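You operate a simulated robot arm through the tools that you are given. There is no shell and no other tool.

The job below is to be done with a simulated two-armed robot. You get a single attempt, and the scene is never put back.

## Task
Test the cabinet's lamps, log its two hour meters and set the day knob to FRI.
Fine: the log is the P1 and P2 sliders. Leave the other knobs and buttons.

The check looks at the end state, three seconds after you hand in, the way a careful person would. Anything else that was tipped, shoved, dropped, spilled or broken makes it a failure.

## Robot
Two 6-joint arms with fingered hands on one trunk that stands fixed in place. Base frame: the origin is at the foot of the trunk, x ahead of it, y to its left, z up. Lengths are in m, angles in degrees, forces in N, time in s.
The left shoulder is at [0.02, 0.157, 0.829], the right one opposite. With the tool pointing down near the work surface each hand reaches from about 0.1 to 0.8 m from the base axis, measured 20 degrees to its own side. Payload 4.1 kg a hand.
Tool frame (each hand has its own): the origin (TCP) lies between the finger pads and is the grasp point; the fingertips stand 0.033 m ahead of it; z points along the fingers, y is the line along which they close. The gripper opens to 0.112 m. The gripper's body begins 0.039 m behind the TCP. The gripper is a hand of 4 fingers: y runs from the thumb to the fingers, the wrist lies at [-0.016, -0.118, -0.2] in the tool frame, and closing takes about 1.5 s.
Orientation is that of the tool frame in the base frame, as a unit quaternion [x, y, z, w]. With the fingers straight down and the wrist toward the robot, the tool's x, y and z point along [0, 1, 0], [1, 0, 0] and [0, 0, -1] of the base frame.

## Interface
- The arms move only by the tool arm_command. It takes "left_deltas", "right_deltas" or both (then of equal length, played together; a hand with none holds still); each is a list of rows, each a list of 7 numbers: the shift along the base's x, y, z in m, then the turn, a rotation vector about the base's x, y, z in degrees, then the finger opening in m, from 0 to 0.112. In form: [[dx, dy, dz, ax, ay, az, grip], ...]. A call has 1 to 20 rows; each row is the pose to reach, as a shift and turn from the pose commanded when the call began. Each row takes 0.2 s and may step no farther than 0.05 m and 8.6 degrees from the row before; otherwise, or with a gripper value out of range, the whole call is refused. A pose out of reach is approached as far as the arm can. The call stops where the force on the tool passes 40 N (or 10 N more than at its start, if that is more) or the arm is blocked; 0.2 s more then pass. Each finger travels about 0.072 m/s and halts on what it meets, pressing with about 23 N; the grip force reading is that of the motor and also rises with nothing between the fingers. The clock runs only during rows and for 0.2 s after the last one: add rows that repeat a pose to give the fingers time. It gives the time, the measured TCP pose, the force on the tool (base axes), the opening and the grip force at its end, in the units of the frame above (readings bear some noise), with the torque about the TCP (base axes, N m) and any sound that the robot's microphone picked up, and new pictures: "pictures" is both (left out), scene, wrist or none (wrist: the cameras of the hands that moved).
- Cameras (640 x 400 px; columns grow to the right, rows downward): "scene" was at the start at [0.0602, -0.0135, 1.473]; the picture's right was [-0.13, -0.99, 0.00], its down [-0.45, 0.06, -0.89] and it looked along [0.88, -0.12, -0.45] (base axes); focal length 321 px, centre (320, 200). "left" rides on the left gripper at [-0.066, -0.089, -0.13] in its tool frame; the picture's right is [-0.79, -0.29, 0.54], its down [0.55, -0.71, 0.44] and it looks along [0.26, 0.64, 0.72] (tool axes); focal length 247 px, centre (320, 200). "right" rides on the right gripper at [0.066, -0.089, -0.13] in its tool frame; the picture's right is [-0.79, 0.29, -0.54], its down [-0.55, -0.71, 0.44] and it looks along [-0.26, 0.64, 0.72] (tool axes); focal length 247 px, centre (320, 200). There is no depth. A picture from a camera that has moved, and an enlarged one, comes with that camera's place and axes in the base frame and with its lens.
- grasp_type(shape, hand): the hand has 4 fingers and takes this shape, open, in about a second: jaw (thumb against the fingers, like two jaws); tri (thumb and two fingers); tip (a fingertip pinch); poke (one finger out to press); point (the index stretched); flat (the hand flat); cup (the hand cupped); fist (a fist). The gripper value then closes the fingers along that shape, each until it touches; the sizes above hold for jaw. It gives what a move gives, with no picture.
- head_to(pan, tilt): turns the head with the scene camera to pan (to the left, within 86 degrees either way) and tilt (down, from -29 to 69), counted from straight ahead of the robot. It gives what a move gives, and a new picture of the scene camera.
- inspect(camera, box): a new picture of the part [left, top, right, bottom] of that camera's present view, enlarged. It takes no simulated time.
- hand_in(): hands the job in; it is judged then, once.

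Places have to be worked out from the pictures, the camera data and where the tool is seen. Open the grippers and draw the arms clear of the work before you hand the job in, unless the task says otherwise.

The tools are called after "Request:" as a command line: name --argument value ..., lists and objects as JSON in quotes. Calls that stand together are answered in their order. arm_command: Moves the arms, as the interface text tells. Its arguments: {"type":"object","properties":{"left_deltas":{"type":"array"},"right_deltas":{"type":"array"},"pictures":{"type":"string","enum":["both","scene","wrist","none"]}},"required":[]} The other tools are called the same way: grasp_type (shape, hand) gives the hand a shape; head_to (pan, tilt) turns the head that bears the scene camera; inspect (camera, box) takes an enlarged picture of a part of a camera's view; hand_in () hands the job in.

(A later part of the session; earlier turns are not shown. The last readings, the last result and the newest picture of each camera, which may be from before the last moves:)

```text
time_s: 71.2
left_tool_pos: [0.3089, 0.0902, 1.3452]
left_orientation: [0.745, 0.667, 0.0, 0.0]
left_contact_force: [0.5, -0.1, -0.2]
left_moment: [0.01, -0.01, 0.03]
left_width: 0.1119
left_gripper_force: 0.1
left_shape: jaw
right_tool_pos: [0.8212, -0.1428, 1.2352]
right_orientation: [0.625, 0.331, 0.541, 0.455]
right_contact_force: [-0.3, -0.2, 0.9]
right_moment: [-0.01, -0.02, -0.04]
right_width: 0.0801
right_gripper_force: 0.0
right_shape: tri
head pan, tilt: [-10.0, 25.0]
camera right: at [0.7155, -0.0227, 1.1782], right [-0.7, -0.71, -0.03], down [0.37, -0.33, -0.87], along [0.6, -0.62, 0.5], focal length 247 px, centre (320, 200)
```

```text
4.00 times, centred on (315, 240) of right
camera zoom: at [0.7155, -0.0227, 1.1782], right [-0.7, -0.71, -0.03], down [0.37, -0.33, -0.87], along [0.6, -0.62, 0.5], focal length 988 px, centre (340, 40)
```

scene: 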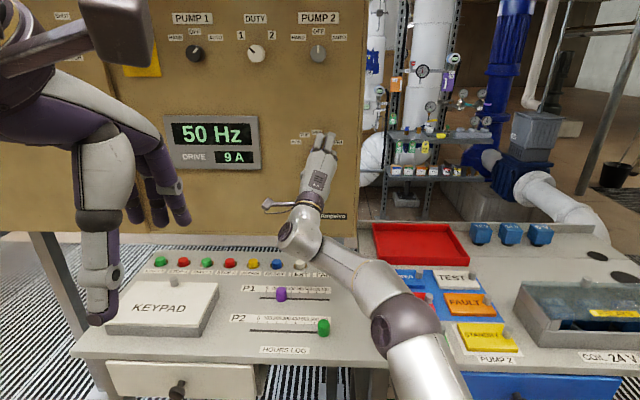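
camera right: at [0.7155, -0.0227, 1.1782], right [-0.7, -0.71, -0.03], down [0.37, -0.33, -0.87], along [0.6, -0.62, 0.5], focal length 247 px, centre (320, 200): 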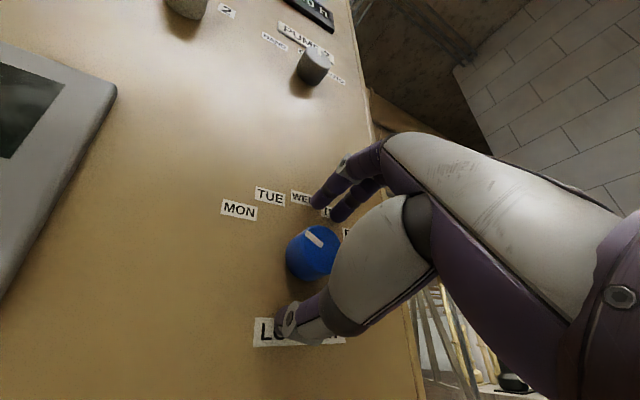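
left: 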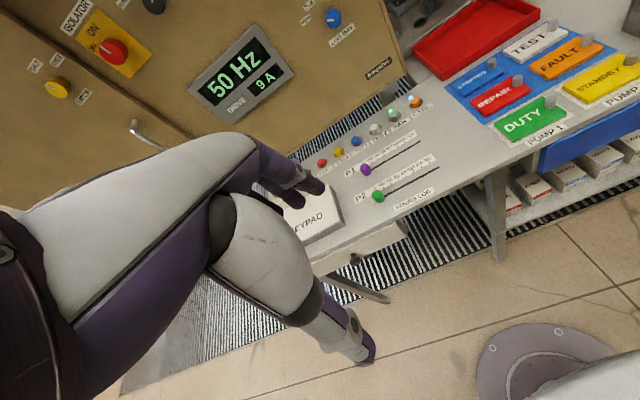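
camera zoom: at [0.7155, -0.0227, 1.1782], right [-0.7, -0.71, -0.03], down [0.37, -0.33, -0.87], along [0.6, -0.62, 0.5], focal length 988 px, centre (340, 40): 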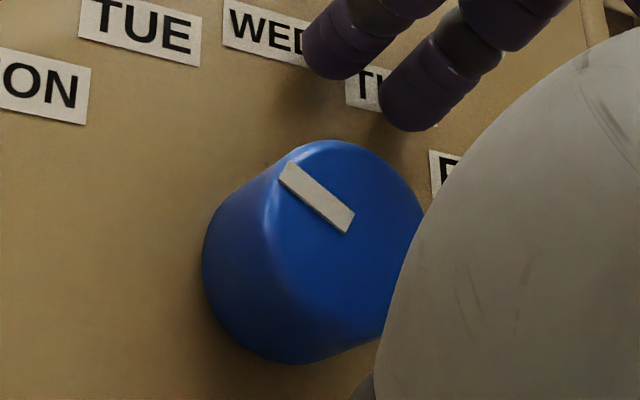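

The knob front sits ~14 mm ahead of the TCP and well centred, so the fingertips overlap it by ~2 cm. Before gripping, I'll test the roll range upward with the hand open (to 52°).

Request:
arm_command --right_deltas '[[0, 0, 0, 4.9, -1.05, 0, 0.08], [0, 0, 0, 9.8, -2.1, 0, 0.08], [0, 0, 0, 14.7, -3.1, 0, 0.08], [0, 0, 0, 19.6, -4.2, 0, 0.08], [0, 0, 0, 24.5, -5.2, 0, 0.08], [0, 0, 0, 29.3, -6.3, 0, 0.08], [0, 0, 0, 29.3, -6.3, 0, 0.08]]' --pictures "none"

```text
time_s: 72.8
left_tool_pos: [0.3091, 0.0908, 1.3459]
left_orientation: [0.745, 0.667, 0.0, -0.001]
left_contact_force: [0.1, 1.0, 0.1]
left_moment: [0.0, 0.0, -0.02]
left_width: 0.1116
left_gripper_force: 0.1
left_shape: jaw
right_tool_pos: [0.8155, -0.1428, 1.2355]
right_orientation: [0.689, 0.157, 0.641, 0.298]
right_contact_force: [0.0, 0.5, 0.7]
right_moment: [0.03, 0.01, 0.02]
right_width: 0.0799
right_gripper_force: 0.2
right_shape: tri
right hand out of reach, approached as far as the arm can: row 6, 7
head pan, tilt: [-10.0, 25.0]
```

Clean range at this depth is ~20–50° of roll. I'll go back to 20° and close on the knob.

Request:
arm_command --right_deltas '[[0.001, 0, 0, -7.8, 1.7, 0, 0.08], [0.001, 0, 0, -15.7, 3.4, 0, 0.08], [0.001, 0, 0, -23.5, 5.0, 0, 0.08], [0.001, 0, 0, -31.3, 6.7, 0, 0.08], [0.001, 0, 0, -31.3, 6.7, 0, 0.06], [0.001, 0, 0, -31.3, 6.7, 0, 0.045], [0.001, 0, 0, -31.3, 6.7, 0, 0.03], [0.001, 0, 0, -31.3, 6.7, 0, 0.02], [0.001, 0, 0, -31.3, 6.7, 0, 0.02], [0.001, 0, 0, -31.3, 6.7, 0, 0.02]]' --pictures "none"

Request:
inspect --camera "right" --box '[250, 170, 390, 310]'

```text
time_s: 75.0
left_tool_pos: [0.3104, 0.0901, 1.3443]
left_orientation: [0.746, 0.666, -0.001, -0.001]
left_contact_force: [-0.2, -0.8, 0.5]
left_moment: [-0.01, -0.02, 0.03]
left_width: 0.1119
left_gripper_force: 0.2
left_shape: jaw
right_tool_pos: [0.8163, -0.143, 1.2349]
right_orientation: [0.62, 0.341, 0.533, 0.464]
right_contact_force: [1.6, 0.6, -1.4]
right_moment: [-0.05, 0.07, 0.0]
right_width: 0.0271
right_gripper_force: 22.8
right_shape: tri
head pan, tilt: [-10.0, 25.0]
```

```text
2.86 times, centred on (320, 240) of right
camera zoom: at [0.7088, -0.0255, 1.1742], right [-0.7, -0.71, 0.0], down [0.37, -0.36, -0.86], along [0.61, -0.6, 0.51], focal length 706 px, centre (320, 86)
```

zoom: 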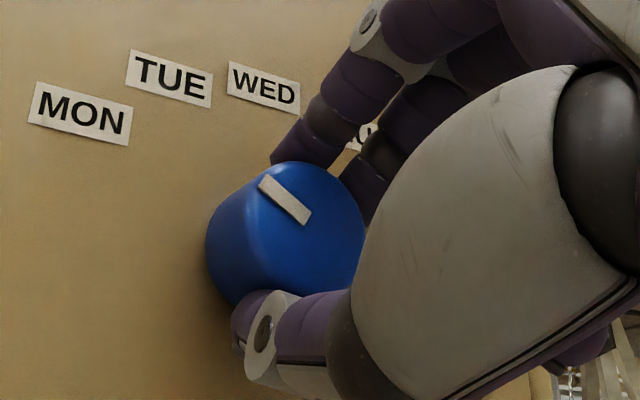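

Gripped the knob. Now turn clockwise 32° about the panel normal.

Request:
arm_command --right_deltas '[[0, 0, 0, 3.9, -0.84, 0, 0.02], [0, 0, 0, 7.8, -1.68, 0, 0.02], [0, 0, 0, 11.7, -2.5, 0, 0.02], [0, 0, 0, 15.6, -3.35, 0, 0.02], [0, 0, 0, 19.6, -4.2, 0, 0.02], [0, 0, 0, 23.5, -5.0, 0, 0.02], [0, 0, 0, 27.4, -5.9, 0, 0.02], [0, 0, 0, 31.3, -6.7, 0, 0.02], [0, 0, 0, 31.3, -6.7, 0, 0.02]]' --pictures "none"

Request:
inspect --camera "right" --box '[250, 170, 390, 310]'

```text
time_s: 77.0
left_tool_pos: [0.3105, 0.09, 1.3453]
left_orientation: [0.745, 0.667, -0.001, -0.001]
left_contact_force: [0.1, 0.6, 0.1]
left_moment: [0.03, -0.02, -0.02]
left_width: 0.1115
left_gripper_force: 0.1
left_shape: jaw
right_tool_pos: [0.816, -0.1431, 1.2341]
right_orientation: [0.689, 0.158, 0.641, 0.298]
right_contact_force: [7.0, 1.6, -5.2]
right_moment: [0.02, 0.12, 0.04]
right_width: 0.0271
right_gripper_force: 23.3
right_shape: tri
head pan, tilt: [-10.0, 25.0]
```

```text
2.86 times, centred on (320, 240) of right
camera zoom: at [0.7122, -0.0074, 1.2319], right [-0.68, -0.59, -0.45], down [0.47, 0.13, -0.87], along [0.57, -0.8, 0.19], focal length 706 px, centre (320, 86)
```

zoom: 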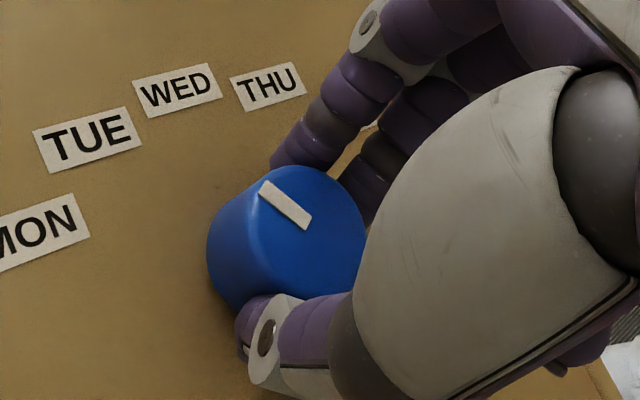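

The knob followed: about one step, toward TUE. Release, roll back 32° and regrip.

Request:
arm_command --right_deltas '[[0, 0, 0, 0, 0, 0, 0.04], [0, 0, 0, 0, 0, 0, 0.06], [0, 0, 0, 0, 0, 0, 0.075], [0, 0, 0, 0, 0, 0, 0.075], [0, 0, 0, -7.8, 1.7, 0, 0.075], [0, 0, 0, -15.7, 3.4, 0, 0.075], [0, 0, 0, -23.5, 5.0, 0, 0.075], [0, 0, 0, -31.3, 6.7, 0, 0.075], [0, 0, 0, -31.3, 6.7, 0, 0.075]]' --pictures "none"

Request:
inspect --camera "right" --box '[250, 170, 390, 310]'

```text
time_s: 78.8
left_tool_pos: [0.3078, 0.0898, 1.3448]
left_orientation: [0.745, 0.667, 0.001, 0.001]
left_contact_force: [-0.9, -0.2, 0.2]
left_moment: [-0.03, 0.02, 0.0]
left_width: 0.1119
left_gripper_force: 0.1
left_shape: jaw
right_tool_pos: [0.8271, -0.1353, 1.2476]
right_orientation: [0.631, 0.305, 0.562, 0.438]
right_contact_force: [-21.7, 3.4, -0.3]
right_moment: [0.06, 0.83, 0.38]
right_width: 0.077
right_gripper_force: 0.0
right_shape: tri
right hand out of reach, approached as far as the arm can: row 6, 7, 8
head pan, tilt: [-10.0, 25.0]
stopped in row 8 (right hand): the force on the tool passed its limit at 50 N (the readings are from after the stop); the commanded pose is now the measured one
```

```text
2.86 times, centred on (320, 240) of right
camera zoom: at [0.7217, -0.0122, 1.1942], right [-0.7, -0.71, -0.1], down [0.4, -0.27, -0.87], along [0.59, -0.65, 0.47], focal length 706 px, centre (320, 86)
```

zoom: 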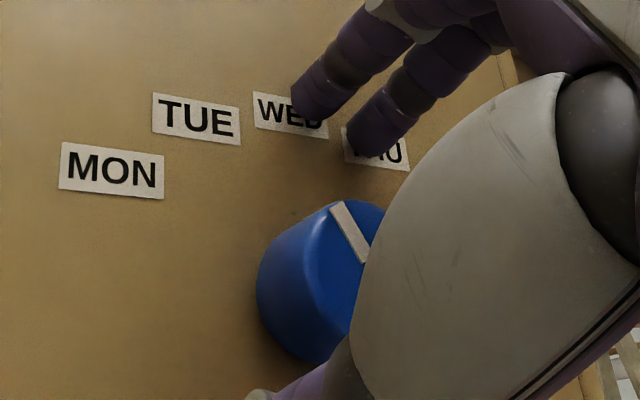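

Rolling back, the solver took the other arm branch and drifted into the panel (force stop). I'll roll forward again toward 54° where it was reachable and pull slightly away from the panel.

Request:
arm_command --right_deltas '[[-0.004, -0.002, -0.003, 7, -1.5, 0, 0.09], [-0.008, -0.004, -0.006, 14, -3.0, 0, 0.09], [-0.012, -0.006, -0.01, 21, -4.5, 0, 0.09], [-0.018, -0.007, -0.0126, 28, -6.0, 0, 0.09], [-0.018, -0.007, -0.0126, 28, -6.0, 0, 0.09]]' --pictures "both"

```text
time_s: 80.0
left_tool_pos: [0.3099, 0.0902, 1.3448]
left_orientation: [0.745, 0.667, 0.0, 0.0]
left_contact_force: [-0.4, -0.1, -0.2]
left_moment: [0.0, 0.02, -0.01]
left_width: 0.1119
left_gripper_force: 0.0
left_shape: jaw
right_tool_pos: [0.8102, -0.1441, 1.233]
right_orientation: [0.69, 0.138, 0.65, 0.286]
right_contact_force: [-0.5, 0.7, -0.3]
right_moment: [0.0, 0.03, -0.04]
right_width: 0.09
right_gripper_force: 0.1
right_shape: tri
head pan, tilt: [-10.0, 25.0]
camera right: at [0.7081, -0.0077, 1.2332], right [-0.67, -0.56, -0.49], down [0.49, 0.16, -0.86], along [0.56, -0.81, 0.17], focal length 247 px, centre (320, 200)
```

scene: 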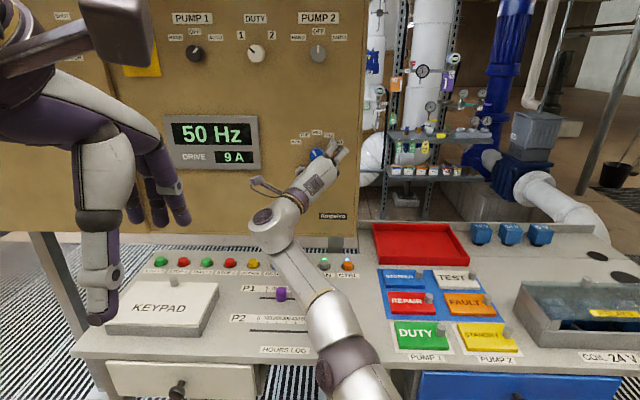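
right: 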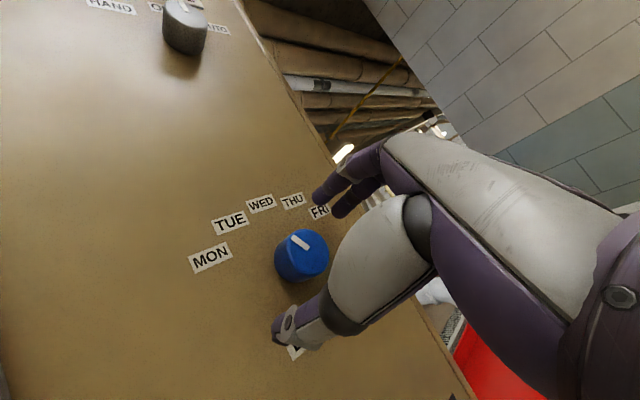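

No contact now. I'll back out from the knob along a feasible path (raising the roll to 80° while retreating to x≈0.783).

Request:
arm_command --right_deltas '[[-0.004, 0.001, 0.0005, 5, -1.1, 0, 0.09], [-0.009, 0.003, 0.001, 10, -2.1, 0, 0.09], [-0.014, 0.005, 0.0015, 15, -3.2, 0, 0.09], [-0.019, 0.007, 0.0015, 20, -4.3, 0, 0.09], [-0.024, 0.009, 0.0015, 24, -5.1, 0, 0.09], [-0.028, 0.0095, 0.0015, 26, -5.5, 0, 0.09], [-0.028, 0.0095, 0.0015, 26, -5.5, 0, 0.09]]' --pictures "both"

Request:
inspect --camera "scene" --box '[270, 110, 380, 200]'

Request:
inspect --camera "right" --box '[190, 170, 370, 330]'

```text
time_s: 81.5
left_tool_pos: [0.3093, 0.0887, 1.3444]
left_orientation: [0.745, 0.667, 0.0, 0.0]
left_contact_force: [0.2, 0.3, 0.0]
left_moment: [0.01, -0.01, -0.04]
left_width: 0.1119
left_gripper_force: 0.1
left_shape: jaw
right_tool_pos: [0.7806, -0.136, 1.2326]
right_orientation: [0.705, -0.025, 0.697, 0.13]
right_contact_force: [0.6, -0.1, -1.0]
right_moment: [0.01, -0.02, -0.02]
right_width: 0.0895
right_gripper_force: 0.0
right_shape: tri
right hand out of reach, approached as far as the arm can: row 4, 5
head pan, tilt: [-10.0, 25.0]
camera right: at [0.6751, -0.0109, 1.2836], right [-0.61, -0.28, -0.74], down [0.56, 0.51, -0.65], along [0.56, -0.81, -0.15], focal length 247 px, centre (320, 200)
```

scene: 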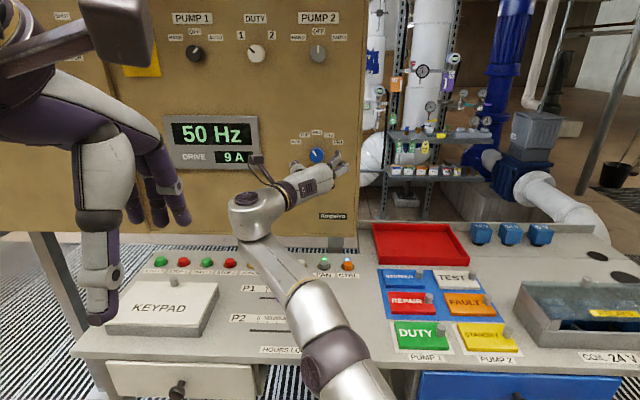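
right: 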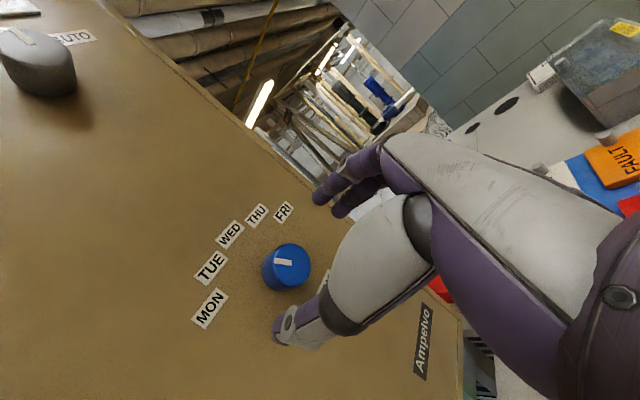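

```text
4.44 times, centred on (325, 155) of scene
camera zoom: at [0.0601, -0.0175, 1.4762], right [-0.17, -0.98, 0.0], down [-0.42, 0.07, -0.91], along [0.89, -0.16, -0.42], focal length 1428 px, centre (298, 400)
```

zoom: 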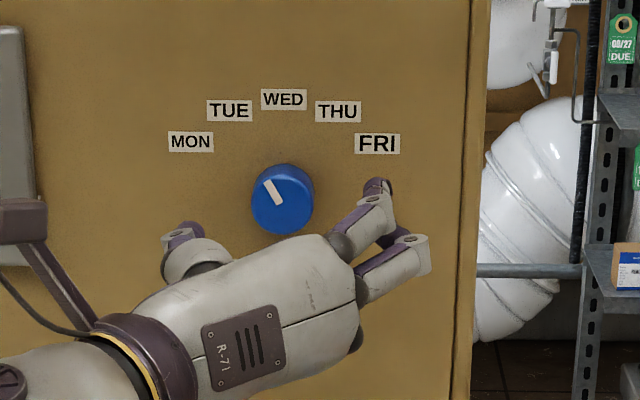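

```text
2.50 times, centred on (280, 250) of right
camera zoom: at [0.6751, -0.0109, 1.2836], right [-0.61, -0.28, -0.74], down [0.56, 0.51, -0.65], along [0.56, -0.81, -0.15], focal length 617 px, centre (420, 75)
```

zoom: 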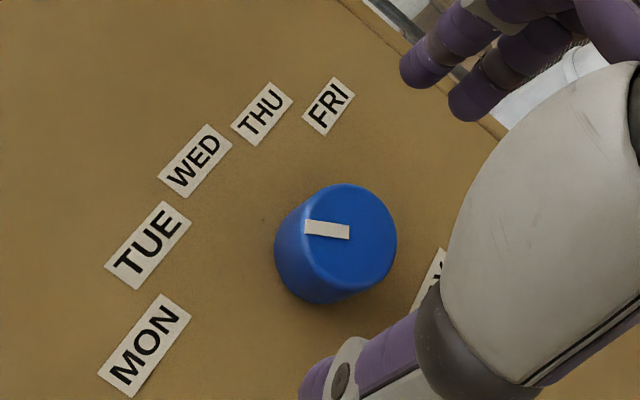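

The knob now points at TUE and stays there. To return to the elbow-right branch I'll first retreat well back from the panel with the roll at ~106°, which this branch likes.

Request:
arm_command --right_deltas '[[-0.009, 0.002, 0, 6.4, -1.4, 0, 0.08], [-0.018, 0.004, 0, 12.7, -2.7, 0, 0.08], [-0.028, 0.006, 0, 19, -4.1, 0, 0.08], [-0.037, 0.008, 0, 25, -5.3, 0, 0.08], [-0.06, 0.012, 0, 25, -5.3, 0, 0.08], [-0.09, 0.018, 0, 25, -5.3, 0, 0.08], [-0.12, 0.024, 0, 25, -5.3, 0, 0.08], [-0.15, 0.03, 0, 25, -5.3, 0, 0.08], [-0.15, 0.03, 0, 25, -5.3, 0, 0.08]]' --pictures "scene"

```text
time_s: 83.5
left_tool_pos: [0.3096, 0.0906, 1.3447]
left_orientation: [0.745, 0.667, -0.001, 0.0]
left_contact_force: [0.2, -0.3, 0.1]
left_moment: [0.01, -0.01, 0.07]
left_width: 0.1116
left_gripper_force: 0.0
left_shape: jaw
right_tool_pos: [0.6898, -0.0711, 1.267]
right_orientation: [0.683, -0.182, 0.707, -0.025]
right_contact_force: [-0.2, 0.3, 0.5]
right_moment: [-0.02, 0.0, 0.0]
right_width: 0.0803
right_gripper_force: 0.0
right_shape: tri
right hand out of reach, approached as far as the arm can: row 2, 3, 4, 5, 6, 7, 8, 9
head pan, tilt: [-10.0, 25.0]
```

scene: 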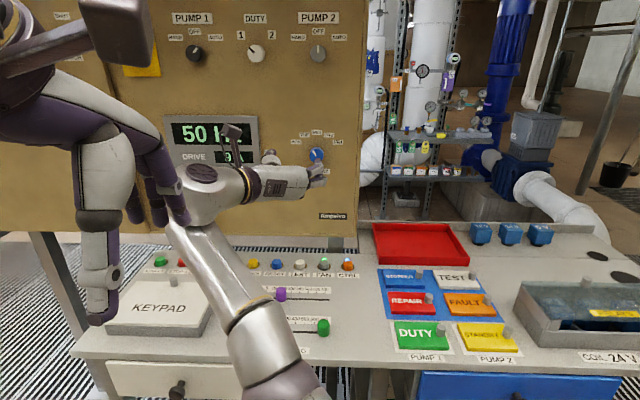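

The right forearm is getting near the left hand's area, so I'll first move the left hand 18 cm to the left, out of the way.

Request:
arm_command --left_deltas '[[0, 0.04, 0, 0, 0, 0, 0.112], [0, 0.08, 0, 0, 0, 0, 0.112], [0, 0.12, 0, 0, 0, 0, 0.112], [0, 0.16, 0, 0, 0, 0, 0.112], [0, 0.18, 0, 0, 0, 0, 0.112], [0, 0.18, 0, 0, 0, 0, 0.112]]' --pictures "scene"

```text
time_s: 85.0
left_tool_pos: [0.3077, 0.2699, 1.3445]
left_orientation: [0.746, 0.666, 0.0, 0.0]
left_contact_force: [-0.2, -0.5, 1.0]
left_moment: [-0.01, 0.0, -0.03]
left_width: 0.1116
left_gripper_force: 0.1
left_shape: jaw
right_tool_pos: [0.6902, -0.0715, 1.2674]
right_orientation: [0.684, -0.182, 0.706, -0.026]
right_contact_force: [-0.7, 0.2, -0.3]
right_moment: [0.02, 0.0, 0.01]
right_width: 0.0803
right_gripper_force: 0.1
right_shape: tri
head pan, tilt: [-10.0, 25.0]
```

scene: 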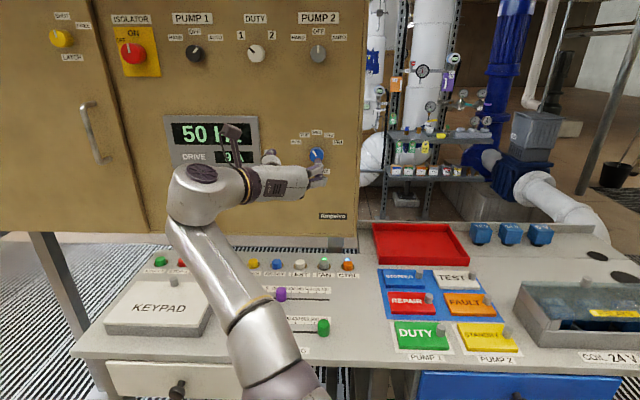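

Now I'll bring the right hand back to the pointing-down pose at about (0.58, −0.15, 1.17) in small steps, to recover the elbow-right branch.

Request:
arm_command --right_deltas '[[-0.007, -0.005, -0.006, -4.2, 4.8, 5.1, 0.08], [-0.014, -0.01, -0.012, -8.3, 9.6, 10.3, 0.08], [-0.021, -0.015, -0.018, -12.5, 14.4, 15.4, 0.08], [-0.028, -0.02, -0.024, -16.7, 19.2, 20.5, 0.08], [-0.035, -0.025, -0.03, -20.8, 24.0, 25.7, 0.08], [-0.042, -0.03, -0.036, -25.0, 28.8, 30.8, 0.08], [-0.049, -0.035, -0.042, -29.2, 33.6, 35.9, 0.08], [-0.055, -0.04, -0.048, -33.4, 38.4, 41.1, 0.08]]' --pictures "scene"

```text
time_s: 86.8
left_tool_pos: [0.3088, 0.27, 1.3443]
left_orientation: [0.746, 0.666, -0.001, -0.001]
left_contact_force: [0.4, 0.6, 0.6]
left_moment: [0.0, 0.0, 0.02]
left_width: 0.1119
left_gripper_force: 0.1
left_shape: jaw
right_tool_pos: [0.7186, -0.0795, 1.2876]
right_orientation: [0.868, 0.267, 0.417, -0.016]
right_contact_force: [-0.1, 0.2, 0.6]
right_moment: [-0.02, 0.02, 0.04]
right_width: 0.0803
right_gripper_force: 0.1
right_shape: tri
right hand out of reach, approached as far as the arm can: row 1, 2, 3, 4, 5, 6, 7, 8
head pan, tilt: [-10.0, 25.0]
```

scene: 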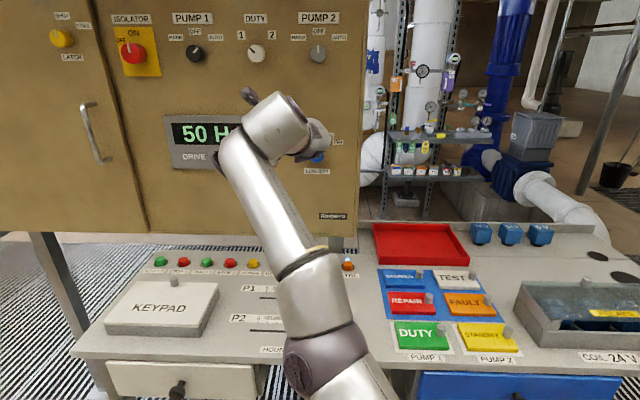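

Still mid-way; I'll continue the same rotation on to pointing-down while pulling back.

Request:
arm_command --right_deltas '[[-0.015, -0.009, -0.015, -4.2, 4.8, 5.1, 0.08], [-0.03, -0.018, -0.03, -8.3, 9.5, 10.2, 0.08], [-0.045, -0.026, -0.045, -12.5, 14.3, 15.3, 0.08], [-0.06, -0.035, -0.06, -16.6, 19.0, 20.5, 0.08], [-0.075, -0.044, -0.075, -20.8, 23.8, 25.6, 0.08], [-0.09, -0.053, -0.09, -24.9, 28.5, 30.7, 0.08], [-0.105, -0.061, -0.105, -29.1, 33.3, 35.8, 0.08], [-0.119, -0.07, -0.118, -33.2, 38.0, 40.9, 0.08], [-0.119, -0.07, -0.118, -33.2, 38.0, 40.9, 0.08]]' --pictures "scene"

```text
time_s: 88.8
left_tool_pos: [0.3087, 0.2702, 1.3444]
left_orientation: [0.745, 0.667, 0.0, 0.0]
left_contact_force: [0.2, -0.7, 0.6]
left_moment: [-0.01, -0.03, -0.03]
left_width: 0.1117
left_gripper_force: 0.1
left_shape: jaw
right_tool_pos: [0.6356, -0.1463, 1.205]
right_orientation: [0.778, 0.629, 0.001, -0.001]
right_contact_force: [0.1, 0.7, 0.5]
right_moment: [0.04, 0.02, 0.02]
right_width: 0.0803
right_gripper_force: 0.1
right_shape: tri
right hand out of reach, approached as far as the arm can: row 1, 2, 3, 4, 5, 6, 7, 8, 9
head pan, tilt: [-10.0, 25.0]
```

scene: 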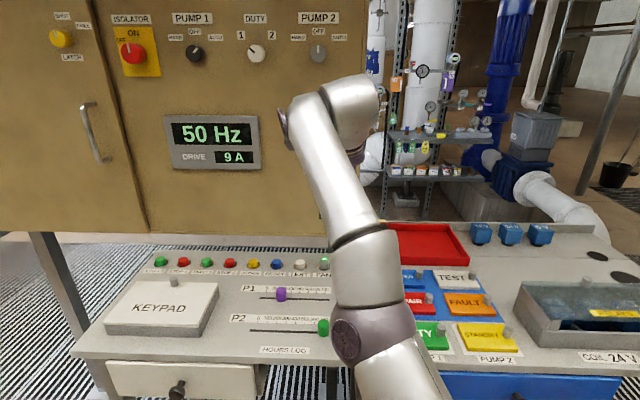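

The arm is apparently stuck stretched straight (a singular pose). A larger inward pull should make the elbow bend again.

Request:
arm_command --right_deltas '[[-0.03, -0.01, -0.02, 0, 0, 0, 0.08], [-0.06, -0.02, -0.04, 0, 0, 0, 0.08], [-0.09, -0.03, -0.05, 0, 0, 0, 0.08], [-0.12, -0.04, -0.06, 0, 0, 0, 0.08], [-0.15, -0.05, -0.06, 0, 0, 0, 0.08], [-0.18, -0.05, -0.06, 0, 0, 0, 0.08], [-0.2, -0.05, -0.06, 0, 0, 0, 0.08], [-0.2, -0.05, -0.06, 0, 0, 0, 0.08], [-0.2, -0.05, -0.06, 0, 0, 0, 0.08]]' --pictures "scene"

```text
time_s: 90.8
left_tool_pos: [0.308, 0.2697, 1.3438]
left_orientation: [0.745, 0.667, 0.0, 0.0]
left_contact_force: [-0.6, -0.3, 0.2]
left_moment: [0.02, -0.02, -0.02]
left_width: 0.1119
left_gripper_force: 0.0
left_shape: jaw
right_tool_pos: [0.602, -0.1716, 1.2462]
right_orientation: [0.777, 0.629, 0.001, -0.001]
right_contact_force: [-0.3, 0.4, -0.4]
right_moment: [-0.02, -0.02, -0.01]
right_width: 0.0805
right_gripper_force: 0.2
right_shape: tri
right hand out of reach, approached as far as the arm can: row 1, 2, 3, 4, 5, 6, 7, 8, 9
head pan, tilt: [-10.0, 25.0]
```

scene: 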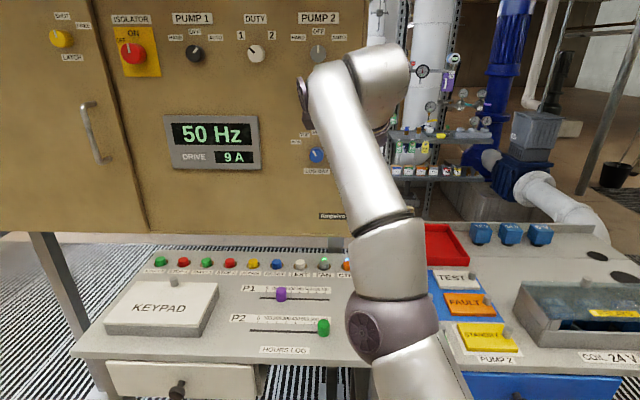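

Still stretched straight. Moving sideways to the left should flex the elbow (the forearm bends that way), so I'll sweep left with a slight inward pull.

Request:
arm_command --right_deltas '[[0, 0.03, 0, 0, 0, 0, 0.08], [0, 0.06, 0, 0, 0, 0, 0.08], [-0.01, 0.09, -0.01, 0, 0, 0, 0.08], [-0.02, 0.12, -0.02, 0, 0, 0, 0.08], [-0.03, 0.15, -0.03, 0, 0, 0, 0.08], [-0.04, 0.18, -0.04, 0, 0, 0, 0.08], [-0.05, 0.2, -0.05, 0, 0, 0, 0.08], [-0.05, 0.2, -0.05, 0, 0, 0, 0.08]]' --pictures "scene"

```text
time_s: 92.5
left_tool_pos: [0.3086, 0.2689, 1.345]
left_orientation: [0.746, 0.666, 0.0, 0.0]
left_contact_force: [0.0, -0.9, -0.3]
left_moment: [0.0, 0.01, 0.01]
left_width: 0.1119
left_gripper_force: 0.1
left_shape: jaw
right_tool_pos: [0.5745, 0.0398, 1.2144]
right_orientation: [0.78, 0.625, 0.002, 0.005]
right_contact_force: [0.0, 0.7, 0.8]
right_moment: [0.01, 0.03, 0.0]
right_width: 0.0802
right_gripper_force: 0.0
right_shape: tri
right hand out of reach, approached as far as the arm can: row 3, 4, 5, 6, 7, 8
head pan, tilt: [-10.0, 25.0]
```

scene: 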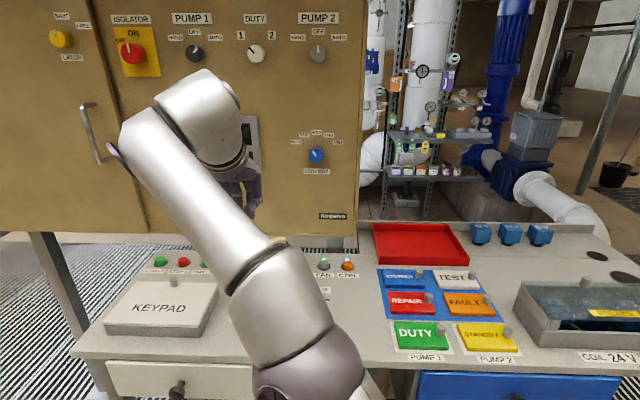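

I'll head back along the outer shell toward the arm's original start pose (0.335, −0.205, 1.344), where it began un-singular.

Request:
arm_command --right_deltas '[[-0.024, -0.024, 0.02, 0, 0, 0.5, 0.08], [-0.048, -0.048, 0.04, 0, 0, 1.1, 0.08], [-0.072, -0.072, 0.06, 0, 0, 1.7, 0.08], [-0.096, -0.096, 0.08, 0, 0, 2.3, 0.08], [-0.12, -0.12, 0.1, 0, 0, 2.9, 0.08], [-0.144, -0.144, 0.11, 0, 0, 3.5, 0.08], [-0.168, -0.168, 0.12, 0, 0, 4.1, 0.08], [-0.192, -0.192, 0.125, 0, 0, 4.7, 0.08], [-0.215, -0.216, 0.13, 0, 0, 5.3, 0.08], [-0.2345, -0.24, 0.13, 0, 0, 5.6, 0.08], [-0.2345, -0.24, 0.13, 0, 0, 5.6, 0.08]]' --pictures "scene"

```text
time_s: 95.0
left_tool_pos: [0.3084, 0.2678, 1.344]
left_orientation: [0.745, 0.667, 0.0, 0.001]
left_contact_force: [0.2, 0.2, 0.1]
left_moment: [-0.03, 0.0, 0.02]
left_width: 0.1121
left_gripper_force: 0.1
left_shape: jaw
right_tool_pos: [0.3147, -0.2119, 1.3194]
right_orientation: [0.745, 0.667, 0.002, -0.001]
right_contact_force: [0.2, 0.1, 0.0]
right_moment: [0.0, -0.04, 0.0]
right_width: 0.0801
right_gripper_force: 0.1
right_shape: tri
right hand out of reach, approached as far as the arm can: row 1
head pan, tilt: [-10.0, 25.0]
```

scene: 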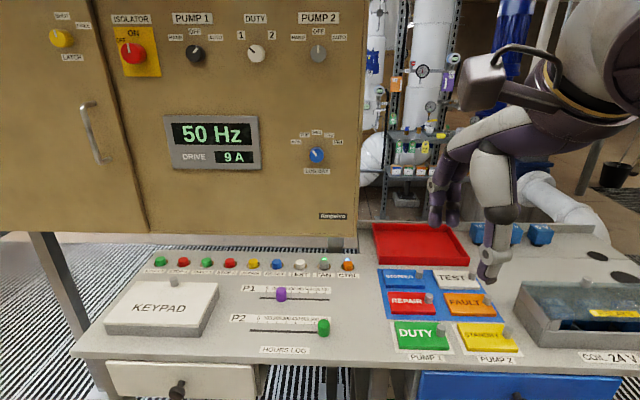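

Back to a regular configuration near the start pose, with the cabinet unobstructed. I'll read the knob's angle and check the sliders meanwhile.

Request:
inspect --camera "scene" --box '[280, 120, 360, 180]'

Request:
inspect --camera "scene" --box '[140, 230, 370, 360]'

Request:
inspect --camera "scene" --box '[100, 0, 370, 170]'

```text
6.67 times, centred on (320, 150) of scene
camera zoom: at [0.0602, -0.0174, 1.4762], right [-0.17, -0.98, 0.0], down [-0.42, 0.07, -0.91], along [0.89, -0.16, -0.42], focal length 2142 px, centre (320, 533)
```

zoom: 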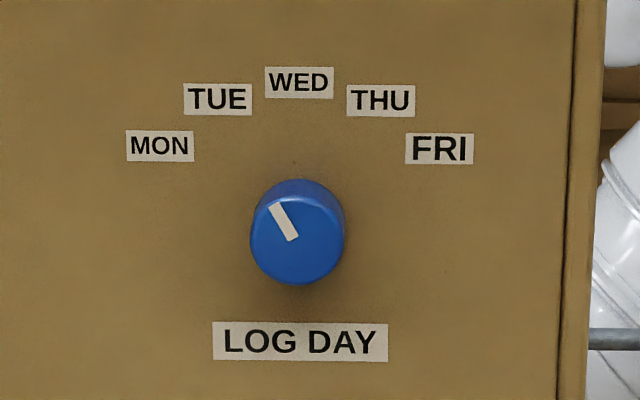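

```text
2.78 times, centred on (255, 295) of scene
camera zoom: at [0.0602, -0.0174, 1.4762], right [-0.17, -0.98, 0.0], down [-0.42, 0.07, -0.91], along [0.89, -0.16, -0.42], focal length 894 px, centre (501, -64)
```

zoom: 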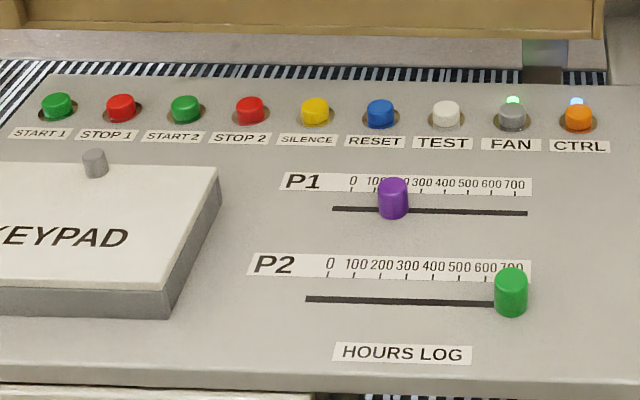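

```text
2.35 times, centred on (235, 85) of scene
camera zoom: at [0.0602, -0.0174, 1.4762], right [-0.17, -0.98, 0.0], down [-0.42, 0.07, -0.91], along [0.89, -0.16, -0.42], focal length 756 px, centre (520, 471)
```

zoom: 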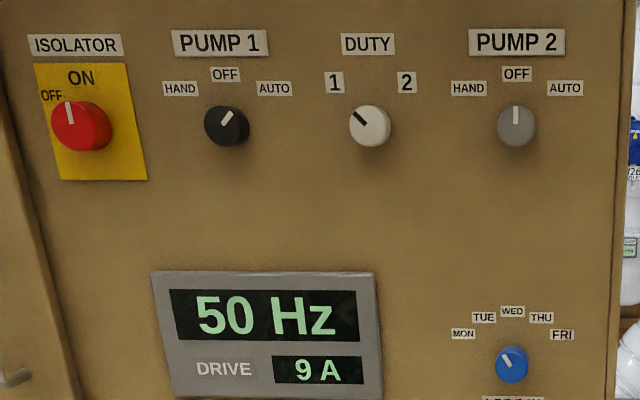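

Sliders and other knobs are intact. I'll measure the knob's pointer more precisely.

Request:
inspect --camera "scene" --box '[302, 142, 332, 164]'

```text
16.00 times, centred on (317, 153) of scene
camera zoom: at [0.0602, -0.0174, 1.4762], right [-0.17, -0.98, 0.0], down [-0.42, 0.07, -0.91], along [0.89, -0.16, -0.42], focal length 5142 px, centre (368, 952)
```

zoom: 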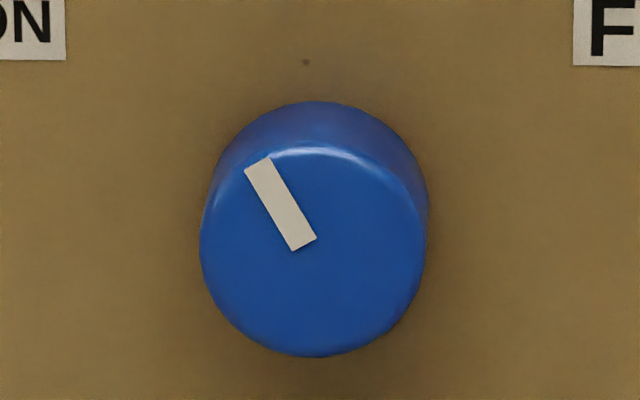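

The pointer sits at ≈ −29°, i.e. on TUE, so each ~31° turn advances one day; three more are needed, keeping the roll below ~42° to avoid the stretched pose. First I'll bring the hand forward and down again.

Request:
arm_command --right_deltas '[[0.033, 0.01, -0.033, 0, 0, -1, 0.08], [0.066, 0.02, -0.066, 0, 0, -2, 0.08], [0.1, 0.03, -0.1, 0, 0, -3, 0.08], [0.133, 0.04, -0.133, 0, 0, -4, 0.08], [0.166, 0.05, -0.166, 0, 0, -5, 0.08], [0.2, 0.06, -0.2, 0, 0, -5.8, 0.08], [0.24, 0.08, -0.21, 0, 0, -5.8, 0.08], [0.28, 0.1, -0.21, 0, 0, -5.8, 0.08], [0.28, 0.1, -0.21, 0, 0, -5.8, 0.08]]' --pictures "none"

```text
time_s: 97.0
left_tool_pos: [0.3085, 0.2694, 1.3438]
left_orientation: [0.746, 0.666, 0.0, 0.0]
left_contact_force: [0.0, -0.5, 0.5]
left_moment: [0.03, -0.01, -0.01]
left_width: 0.1121
left_gripper_force: 0.2
left_shape: jaw
right_tool_pos: [0.5966, -0.1107, 1.109]
right_orientation: [0.78, 0.626, 0.002, -0.001]
right_contact_force: [-1.1, 0.7, 0.1]
right_moment: [0.04, -0.03, -0.01]
right_width: 0.0801
right_gripper_force: 0.1
right_shape: tri
head pan, tilt: [-10.0, 25.0]
```

Next, tilt to 72° and advance to (0.70, −0.115, 1.237), as before.

Request:
arm_command --right_deltas '[[0.0, 0, 0.02, -1.67, -7.82, 0, 0.08], [0.0, 0, 0.04, -3.34, -15.6, 0, 0.08], [0.01, 0, 0.06, -5.0, -23.5, 0, 0.08], [0.02, -0.001, 0.08, -6.7, -31.3, 0, 0.08], [0.035, -0.002, 0.1, -8.4, -39.1, 0, 0.08], [0.05, -0.003, 0.115, -10.0, -46.9, 0, 0.08], [0.07, -0.004, 0.1275, -11.7, -54.8, 0, 0.08], [0.09, -0.004, 0.1275, -13.4, -62.6, 0, 0.08], [0.103, -0.004, 0.1275, -15.05, -70.4, 0, 0.08], [0.103, -0.004, 0.1275, -15.05, -70.4, 0, 0.08]]' --pictures "scene"

```text
time_s: 99.2
left_tool_pos: [0.3086, 0.2683, 1.344]
left_orientation: [0.745, 0.667, -0.001, 0.001]
left_contact_force: [1.0, -0.3, -0.3]
left_moment: [0.01, -0.01, 0.03]
left_width: 0.1121
left_gripper_force: 0.1
left_shape: jaw
right_tool_pos: [0.699, -0.1163, 1.2393]
right_orientation: [0.629, 0.507, 0.373, 0.457]
right_contact_force: [0.4, 1.1, -0.5]
right_moment: [0.0, -0.02, 0.0]
right_width: 0.0802
right_gripper_force: 0.1
right_shape: tri
head pan, tilt: [-10.0, 25.0]
```

scene: 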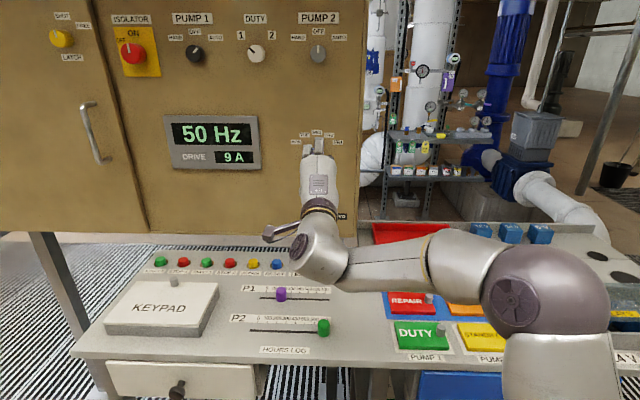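

Now to roll 10° with a slight 10° downward lean (which relaxes the lower limit), 4 cm short of grasp depth.

Request:
arm_command --right_deltas '[[0.02, -0.005, 0, 2.6, -3.2, -0.25, 0.08], [0.045, -0.011, 0, 5.2, -6.4, -0.5, 0.08], [0.0764, -0.0186, -0.001, 7.8, -9.6, -0.75, 0.08], [0.0764, -0.0186, -0.001, 7.8, -9.6, -0.75, 0.08]]' --pictures "wrist"

```text
time_s: 100.2
left_tool_pos: [0.3089, 0.2692, 1.3435]
left_orientation: [0.745, 0.667, 0.0, 0.0]
left_contact_force: [-0.7, 0.1, -0.3]
left_moment: [0.02, -0.02, 0.01]
left_width: 0.1121
left_gripper_force: 0.1
left_shape: jaw
right_tool_pos: [0.7741, -0.1342, 1.2359]
right_orientation: [0.629, 0.437, 0.455, 0.455]
right_contact_force: [-0.7, 0.0, 0.0]
right_moment: [-0.03, 0.01, 0.02]
right_width: 0.0801
right_gripper_force: 0.1
right_shape: tri
head pan, tilt: [-10.0, 25.0]
camera right: at [0.6508, -0.0301, 1.184], right [-0.65, -0.73, 0.23], down [0.21, -0.46, -0.86], along [0.73, -0.51, 0.45], focal length 247 px, centre (320, 200)
```

right: 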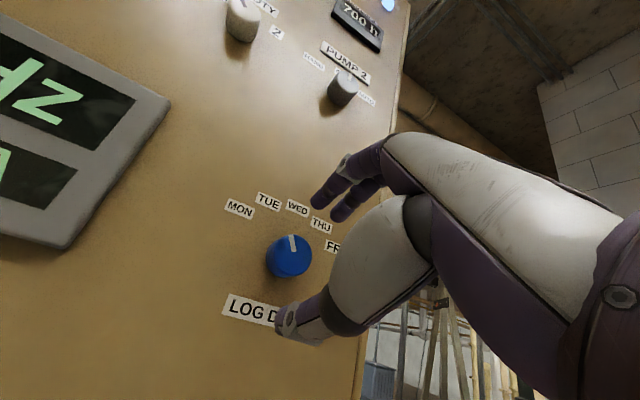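

No flags at this orientation. Advance 42 mm along the panel normal and check alignment before closing.

Request:
arm_command --right_deltas '[[0.014, -0.003, 0, 0, 0, 0, 0.08], [0.028, -0.006, 0, 0, 0, 0, 0.08], [0.0411, -0.0088, 0.0005, 0, 0, 0, 0.08], [0.0411, -0.0088, 0.0005, 0, 0, 0, 0.08]]' --pictures "none"

Request:
inspect --camera "right" --box '[240, 170, 400, 310]'

```text
time_s: 101.2
left_tool_pos: [0.3085, 0.2701, 1.3452]
left_orientation: [0.746, 0.666, -0.001, 0.001]
left_contact_force: [-0.2, -0.4, 0.7]
left_moment: [0.0, 0.0, 0.01]
left_width: 0.112
left_gripper_force: 0.0
left_shape: jaw
right_tool_pos: [0.816, -0.143, 1.237]
right_orientation: [0.629, 0.438, 0.454, 0.455]
right_contact_force: [-0.6, 0.9, 0.7]
right_moment: [0.0, 0.0, -0.02]
right_width: 0.0802
right_gripper_force: 0.1
right_shape: tri
head pan, tilt: [-10.0, 25.0]
```

```text
2.86 times, centred on (320, 240) of right
camera zoom: at [0.6917, -0.0385, 1.1838], right [-0.65, -0.73, 0.23], down [0.21, -0.46, -0.86], along [0.73, -0.51, 0.45], focal length 706 px, centre (320, 86)
```

zoom: 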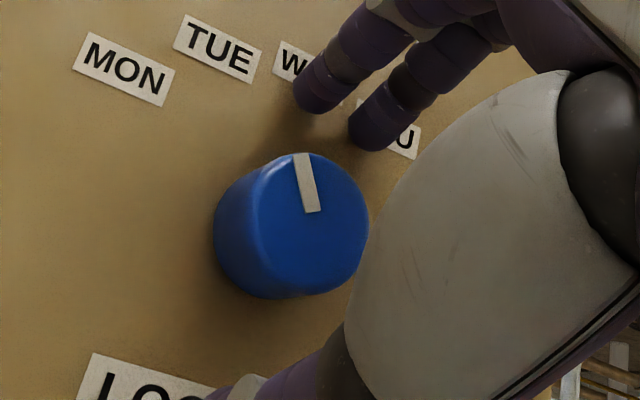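

Centred and clear. Closing on the knob.

Request:
arm_command --right_deltas '[[0, 0, 0, 0, 0, 0, 0.06], [0, 0, 0, 0, 0, 0, 0.045], [0, 0, 0, 0, 0, 0, 0.03], [0, 0, 0, 0, 0, 0, 0.02], [0, 0, 0, 0, 0, 0, 0.02], [0, 0, 0, 0, 0, 0, 0.02]]' --pictures "none"

Request:
inspect --camera "right" --box '[240, 170, 400, 310]'

```text
time_s: 102.5
left_tool_pos: [0.3076, 0.2694, 1.3442]
left_orientation: [0.745, 0.667, 0.001, 0.0]
left_contact_force: [0.1, 0.4, 0.0]
left_moment: [0.0, 0.0, -0.04]
left_width: 0.1118
left_gripper_force: 0.0
left_shape: jaw
right_tool_pos: [0.8153, -0.1428, 1.2364]
right_orientation: [0.629, 0.437, 0.455, 0.455]
right_contact_force: [0.8, -1.9, 1.5]
right_moment: [-0.04, -0.15, -0.06]
right_width: 0.0283
right_gripper_force: 22.9
right_shape: tri
head pan, tilt: [-10.0, 25.0]
```

```text
2.86 times, centred on (320, 240) of right
camera zoom: at [0.6915, -0.0387, 1.184], right [-0.65, -0.73, 0.23], down [0.21, -0.46, -0.86], along [0.73, -0.51, 0.45], focal length 706 px, centre (320, 86)
```

zoom: 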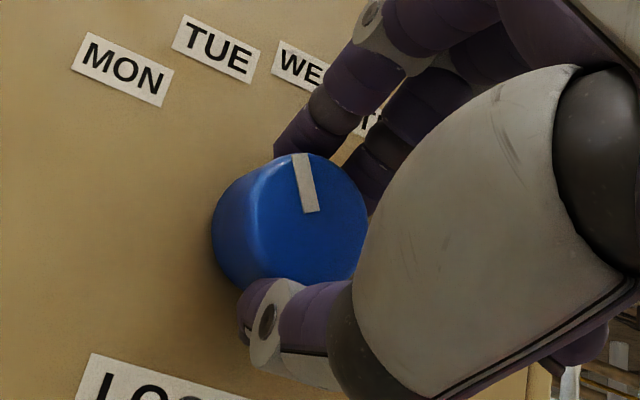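

Gripped. Turning clockwise 31°.

Request:
arm_command --right_deltas '[[0, -0.0002, -0.0001, 3.8, -0.8, 0, 0.02], [-0.0001, -0.0005, -0.0002, 7.6, -1.6, 0, 0.02], [-0.0002, -0.0007, -0.0003, 11.4, -2.4, 0, 0.02], [-0.0002, -0.0009, -0.0004, 15.2, -3.25, 0, 0.02], [-0.0003, -0.0012, -0.0006, 19.0, -4.1, 0, 0.02], [-0.0003, -0.0014, -0.0007, 22.8, -4.9, 0, 0.02], [-0.0004, -0.0016, -0.0008, 26.6, -5.7, 0, 0.02], [-0.0004, -0.0018, -0.0009, 30.3, -6.5, 0, 0.02], [-0.0004, -0.0018, -0.0009, 30.3, -6.5, 0, 0.02]]' --pictures "none"

Request:
inspect --camera "right" --box '[240, 170, 400, 310]'

```text
time_s: 104.5
left_tool_pos: [0.308, 0.27, 1.3451]
left_orientation: [0.745, 0.667, 0.0, 0.0]
left_contact_force: [-0.2, 0.0, -0.9]
left_moment: [0.01, 0.01, -0.01]
left_width: 0.1116
left_gripper_force: 0.1
left_shape: jaw
right_tool_pos: [0.8157, -0.1444, 1.2359]
right_orientation: [0.698, 0.279, 0.588, 0.298]
right_contact_force: [-0.6, 3.5, -3.8]
right_moment: [-0.02, 0.07, 0.01]
right_width: 0.0282
right_gripper_force: 22.7
right_shape: tri
head pan, tilt: [-10.0, 25.0]
```

```text
2.86 times, centred on (320, 240) of right
camera zoom: at [0.6949, -0.0242, 1.2295], right [-0.64, -0.73, -0.24], down [0.32, 0.03, -0.95], along [0.7, -0.69, 0.21], focal length 706 px, centre (320, 86)
```

zoom: 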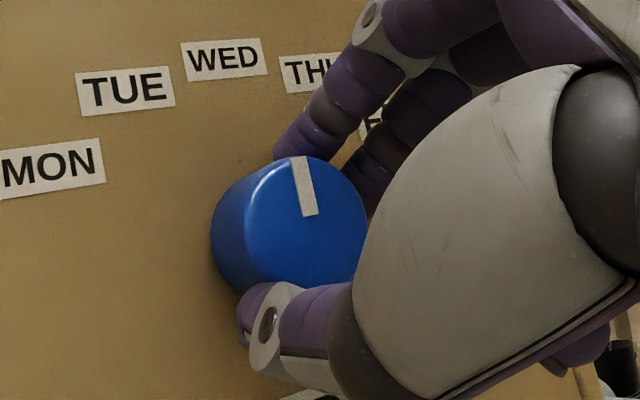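

No flags; the knob should be at WED. Release, roll back 31° with the hand open.

Request:
arm_command --right_deltas '[[0, 0, 0, 0, 0, 0, 0.04], [0, 0, 0, 0, 0, 0, 0.06], [0, 0, 0, 0, 0, 0, 0.08], [0, 0, 0, 0, 0, 0, 0.08], [0.0001, 0.0004, 0.0002, -6.1, 1.3, 0, 0.08], [0.0002, 0.0007, 0.0004, -12.1, 2.6, 0, 0.08], [0.0002, 0.001, 0.0005, -18.2, 3.9, 0, 0.08], [0.0003, 0.0014, 0.0007, -24.2, 5.2, 0, 0.08], [0.0004, 0.0018, 0.0009, -30.3, 6.5, 0, 0.08], [0.0004, 0.0018, 0.0009, -30.3, 6.5, 0, 0.08]]' --pictures "none"

Request:
inspect --camera "right" --box '[240, 170, 400, 310]'

```text
time_s: 106.8
left_tool_pos: [0.3084, 0.2692, 1.3432]
left_orientation: [0.746, 0.666, 0.0, 0.0]
left_contact_force: [0.1, -0.3, 0.6]
left_moment: [0.04, -0.01, -0.03]
left_width: 0.1116
left_gripper_force: 0.0
left_shape: jaw
right_tool_pos: [0.8155, -0.1426, 1.2373]
right_orientation: [0.629, 0.437, 0.453, 0.456]
right_contact_force: [-0.4, -0.6, 0.4]
right_moment: [-0.02, -0.02, 0.02]
right_width: 0.0798
right_gripper_force: 0.0
right_shape: tri
head pan, tilt: [-10.0, 25.0]
```

```text
2.86 times, centred on (320, 240) of right
camera zoom: at [0.6916, -0.0385, 1.184], right [-0.65, -0.73, 0.23], down [0.21, -0.47, -0.86], along [0.73, -0.5, 0.45], focal length 706 px, centre (320, 86)
```

zoom: 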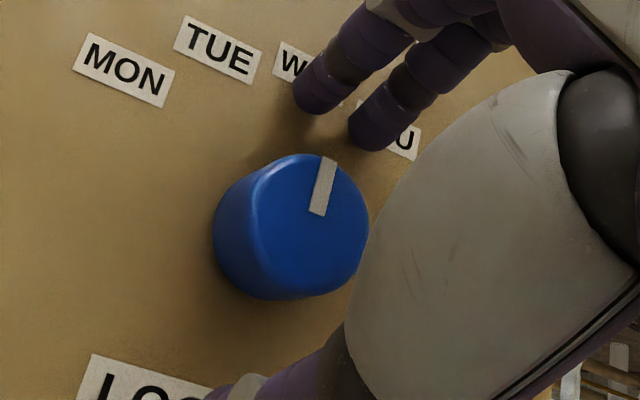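

Clean roll-back; pointer is now about WED. Regrip and turn another 31°.

Request:
arm_command --right_deltas '[[0, 0, 0, 0, 0, 0, 0.06], [0, 0, 0, 0, 0, 0, 0.045], [0, 0, 0, 0, 0, 0, 0.03], [0, 0, 0, 0, 0, 0, 0.02], [0, 0, 0, 0, 0, 0, 0.02], [0, 0, 0, 0, 0, 0, 0.02], [0, -0.0002, -0.0001, 3.8, -0.8, 0, 0.02], [-0.0001, -0.0005, -0.0002, 7.6, -1.6, 0, 0.02], [-0.0002, -0.0007, -0.0003, 11.4, -2.4, 0, 0.02], [-0.0002, -0.0009, -0.0004, 15.2, -3.25, 0, 0.02], [-0.0003, -0.0012, -0.0006, 19.0, -4.1, 0, 0.02], [-0.0003, -0.0014, -0.0007, 22.8, -4.9, 0, 0.02], [-0.0004, -0.0016, -0.0008, 26.6, -5.7, 0, 0.02], [-0.0004, -0.0018, -0.0009, 30.3, -6.5, 0, 0.02], [-0.0004, -0.0018, -0.0009, 30.3, -6.5, 0, 0.02]]' --pictures "none"

Request:
inspect --camera "right" --box '[240, 170, 400, 310]'

```text
time_s: 110.0
left_tool_pos: [0.3081, 0.2698, 1.3435]
left_orientation: [0.745, 0.667, 0.0, 0.0]
left_contact_force: [0.4, -0.2, -0.1]
left_moment: [0.01, 0.02, 0.03]
left_width: 0.1117
left_gripper_force: 0.1
left_shape: jaw
right_tool_pos: [0.8159, -0.1431, 1.2348]
right_orientation: [0.699, 0.277, 0.587, 0.298]
right_contact_force: [-1.2, 1.7, -3.1]
right_moment: [-0.05, 0.02, 0.01]
right_width: 0.0279
right_gripper_force: 22.6
right_shape: tri
head pan, tilt: [-10.0, 25.0]
```

```text
2.86 times, centred on (320, 240) of right
camera zoom: at [0.6949, -0.0238, 1.2296], right [-0.64, -0.73, -0.24], down [0.32, 0.03, -0.95], along [0.7, -0.69, 0.21], focal length 706 px, centre (320, 86)
```

zoom: 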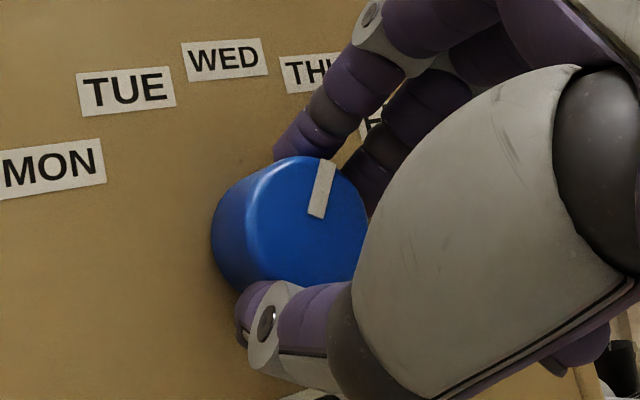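

Another step done without flags, toward THU. Release and roll back again.

Request:
arm_command --right_deltas '[[0, 0, 0, 0, 0, 0, 0.04], [0, 0, 0, 0, 0, 0, 0.06], [0, 0, 0, 0, 0, 0, 0.08], [0, 0, 0, 0, 0, 0, 0.08], [0.0001, 0.0004, 0.0002, -6.1, 1.3, 0, 0.08], [0.0002, 0.0007, 0.0004, -12.1, 2.6, 0, 0.08], [0.0002, 0.001, 0.0005, -18.2, 3.9, 0, 0.08], [0.0003, 0.0014, 0.0007, -24.2, 5.2, 0, 0.08], [0.0004, 0.0018, 0.0009, -30.3, 6.5, 0, 0.08], [0.0004, 0.0018, 0.0009, -30.3, 6.5, 0, 0.08]]' --pictures "none"

Request:
inspect --camera "right" --box '[240, 170, 400, 310]'

```text
time_s: 112.2
left_tool_pos: [0.3082, 0.2691, 1.3444]
left_orientation: [0.745, 0.667, 0.0, -0.001]
left_contact_force: [-0.3, -0.2, -0.6]
left_moment: [-0.01, 0.01, -0.01]
left_width: 0.1119
left_gripper_force: 0.1
left_shape: jaw
right_tool_pos: [0.8166, -0.1424, 1.2356]
right_orientation: [0.628, 0.438, 0.454, 0.456]
right_contact_force: [-0.1, -0.4, 0.0]
right_moment: [0.0, -0.02, -0.02]
right_width: 0.0795
right_gripper_force: 0.0
right_shape: tri
head pan, tilt: [-10.0, 25.0]
```

```text
2.86 times, centred on (320, 240) of right
camera zoom: at [0.6917, -0.0388, 1.1841], right [-0.65, -0.73, 0.23], down [0.21, -0.47, -0.86], along [0.73, -0.5, 0.45], focal length 706 px, centre (320, 86)
```

zoom: 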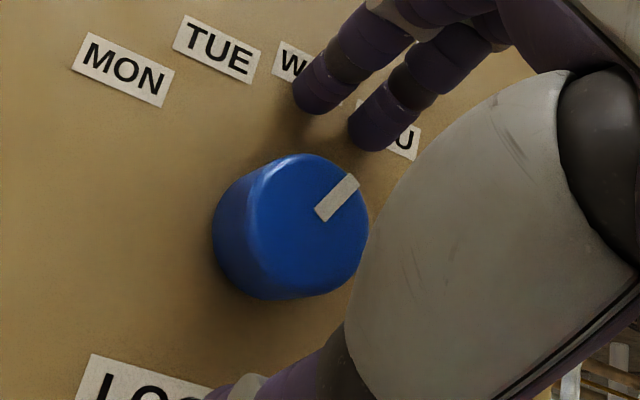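

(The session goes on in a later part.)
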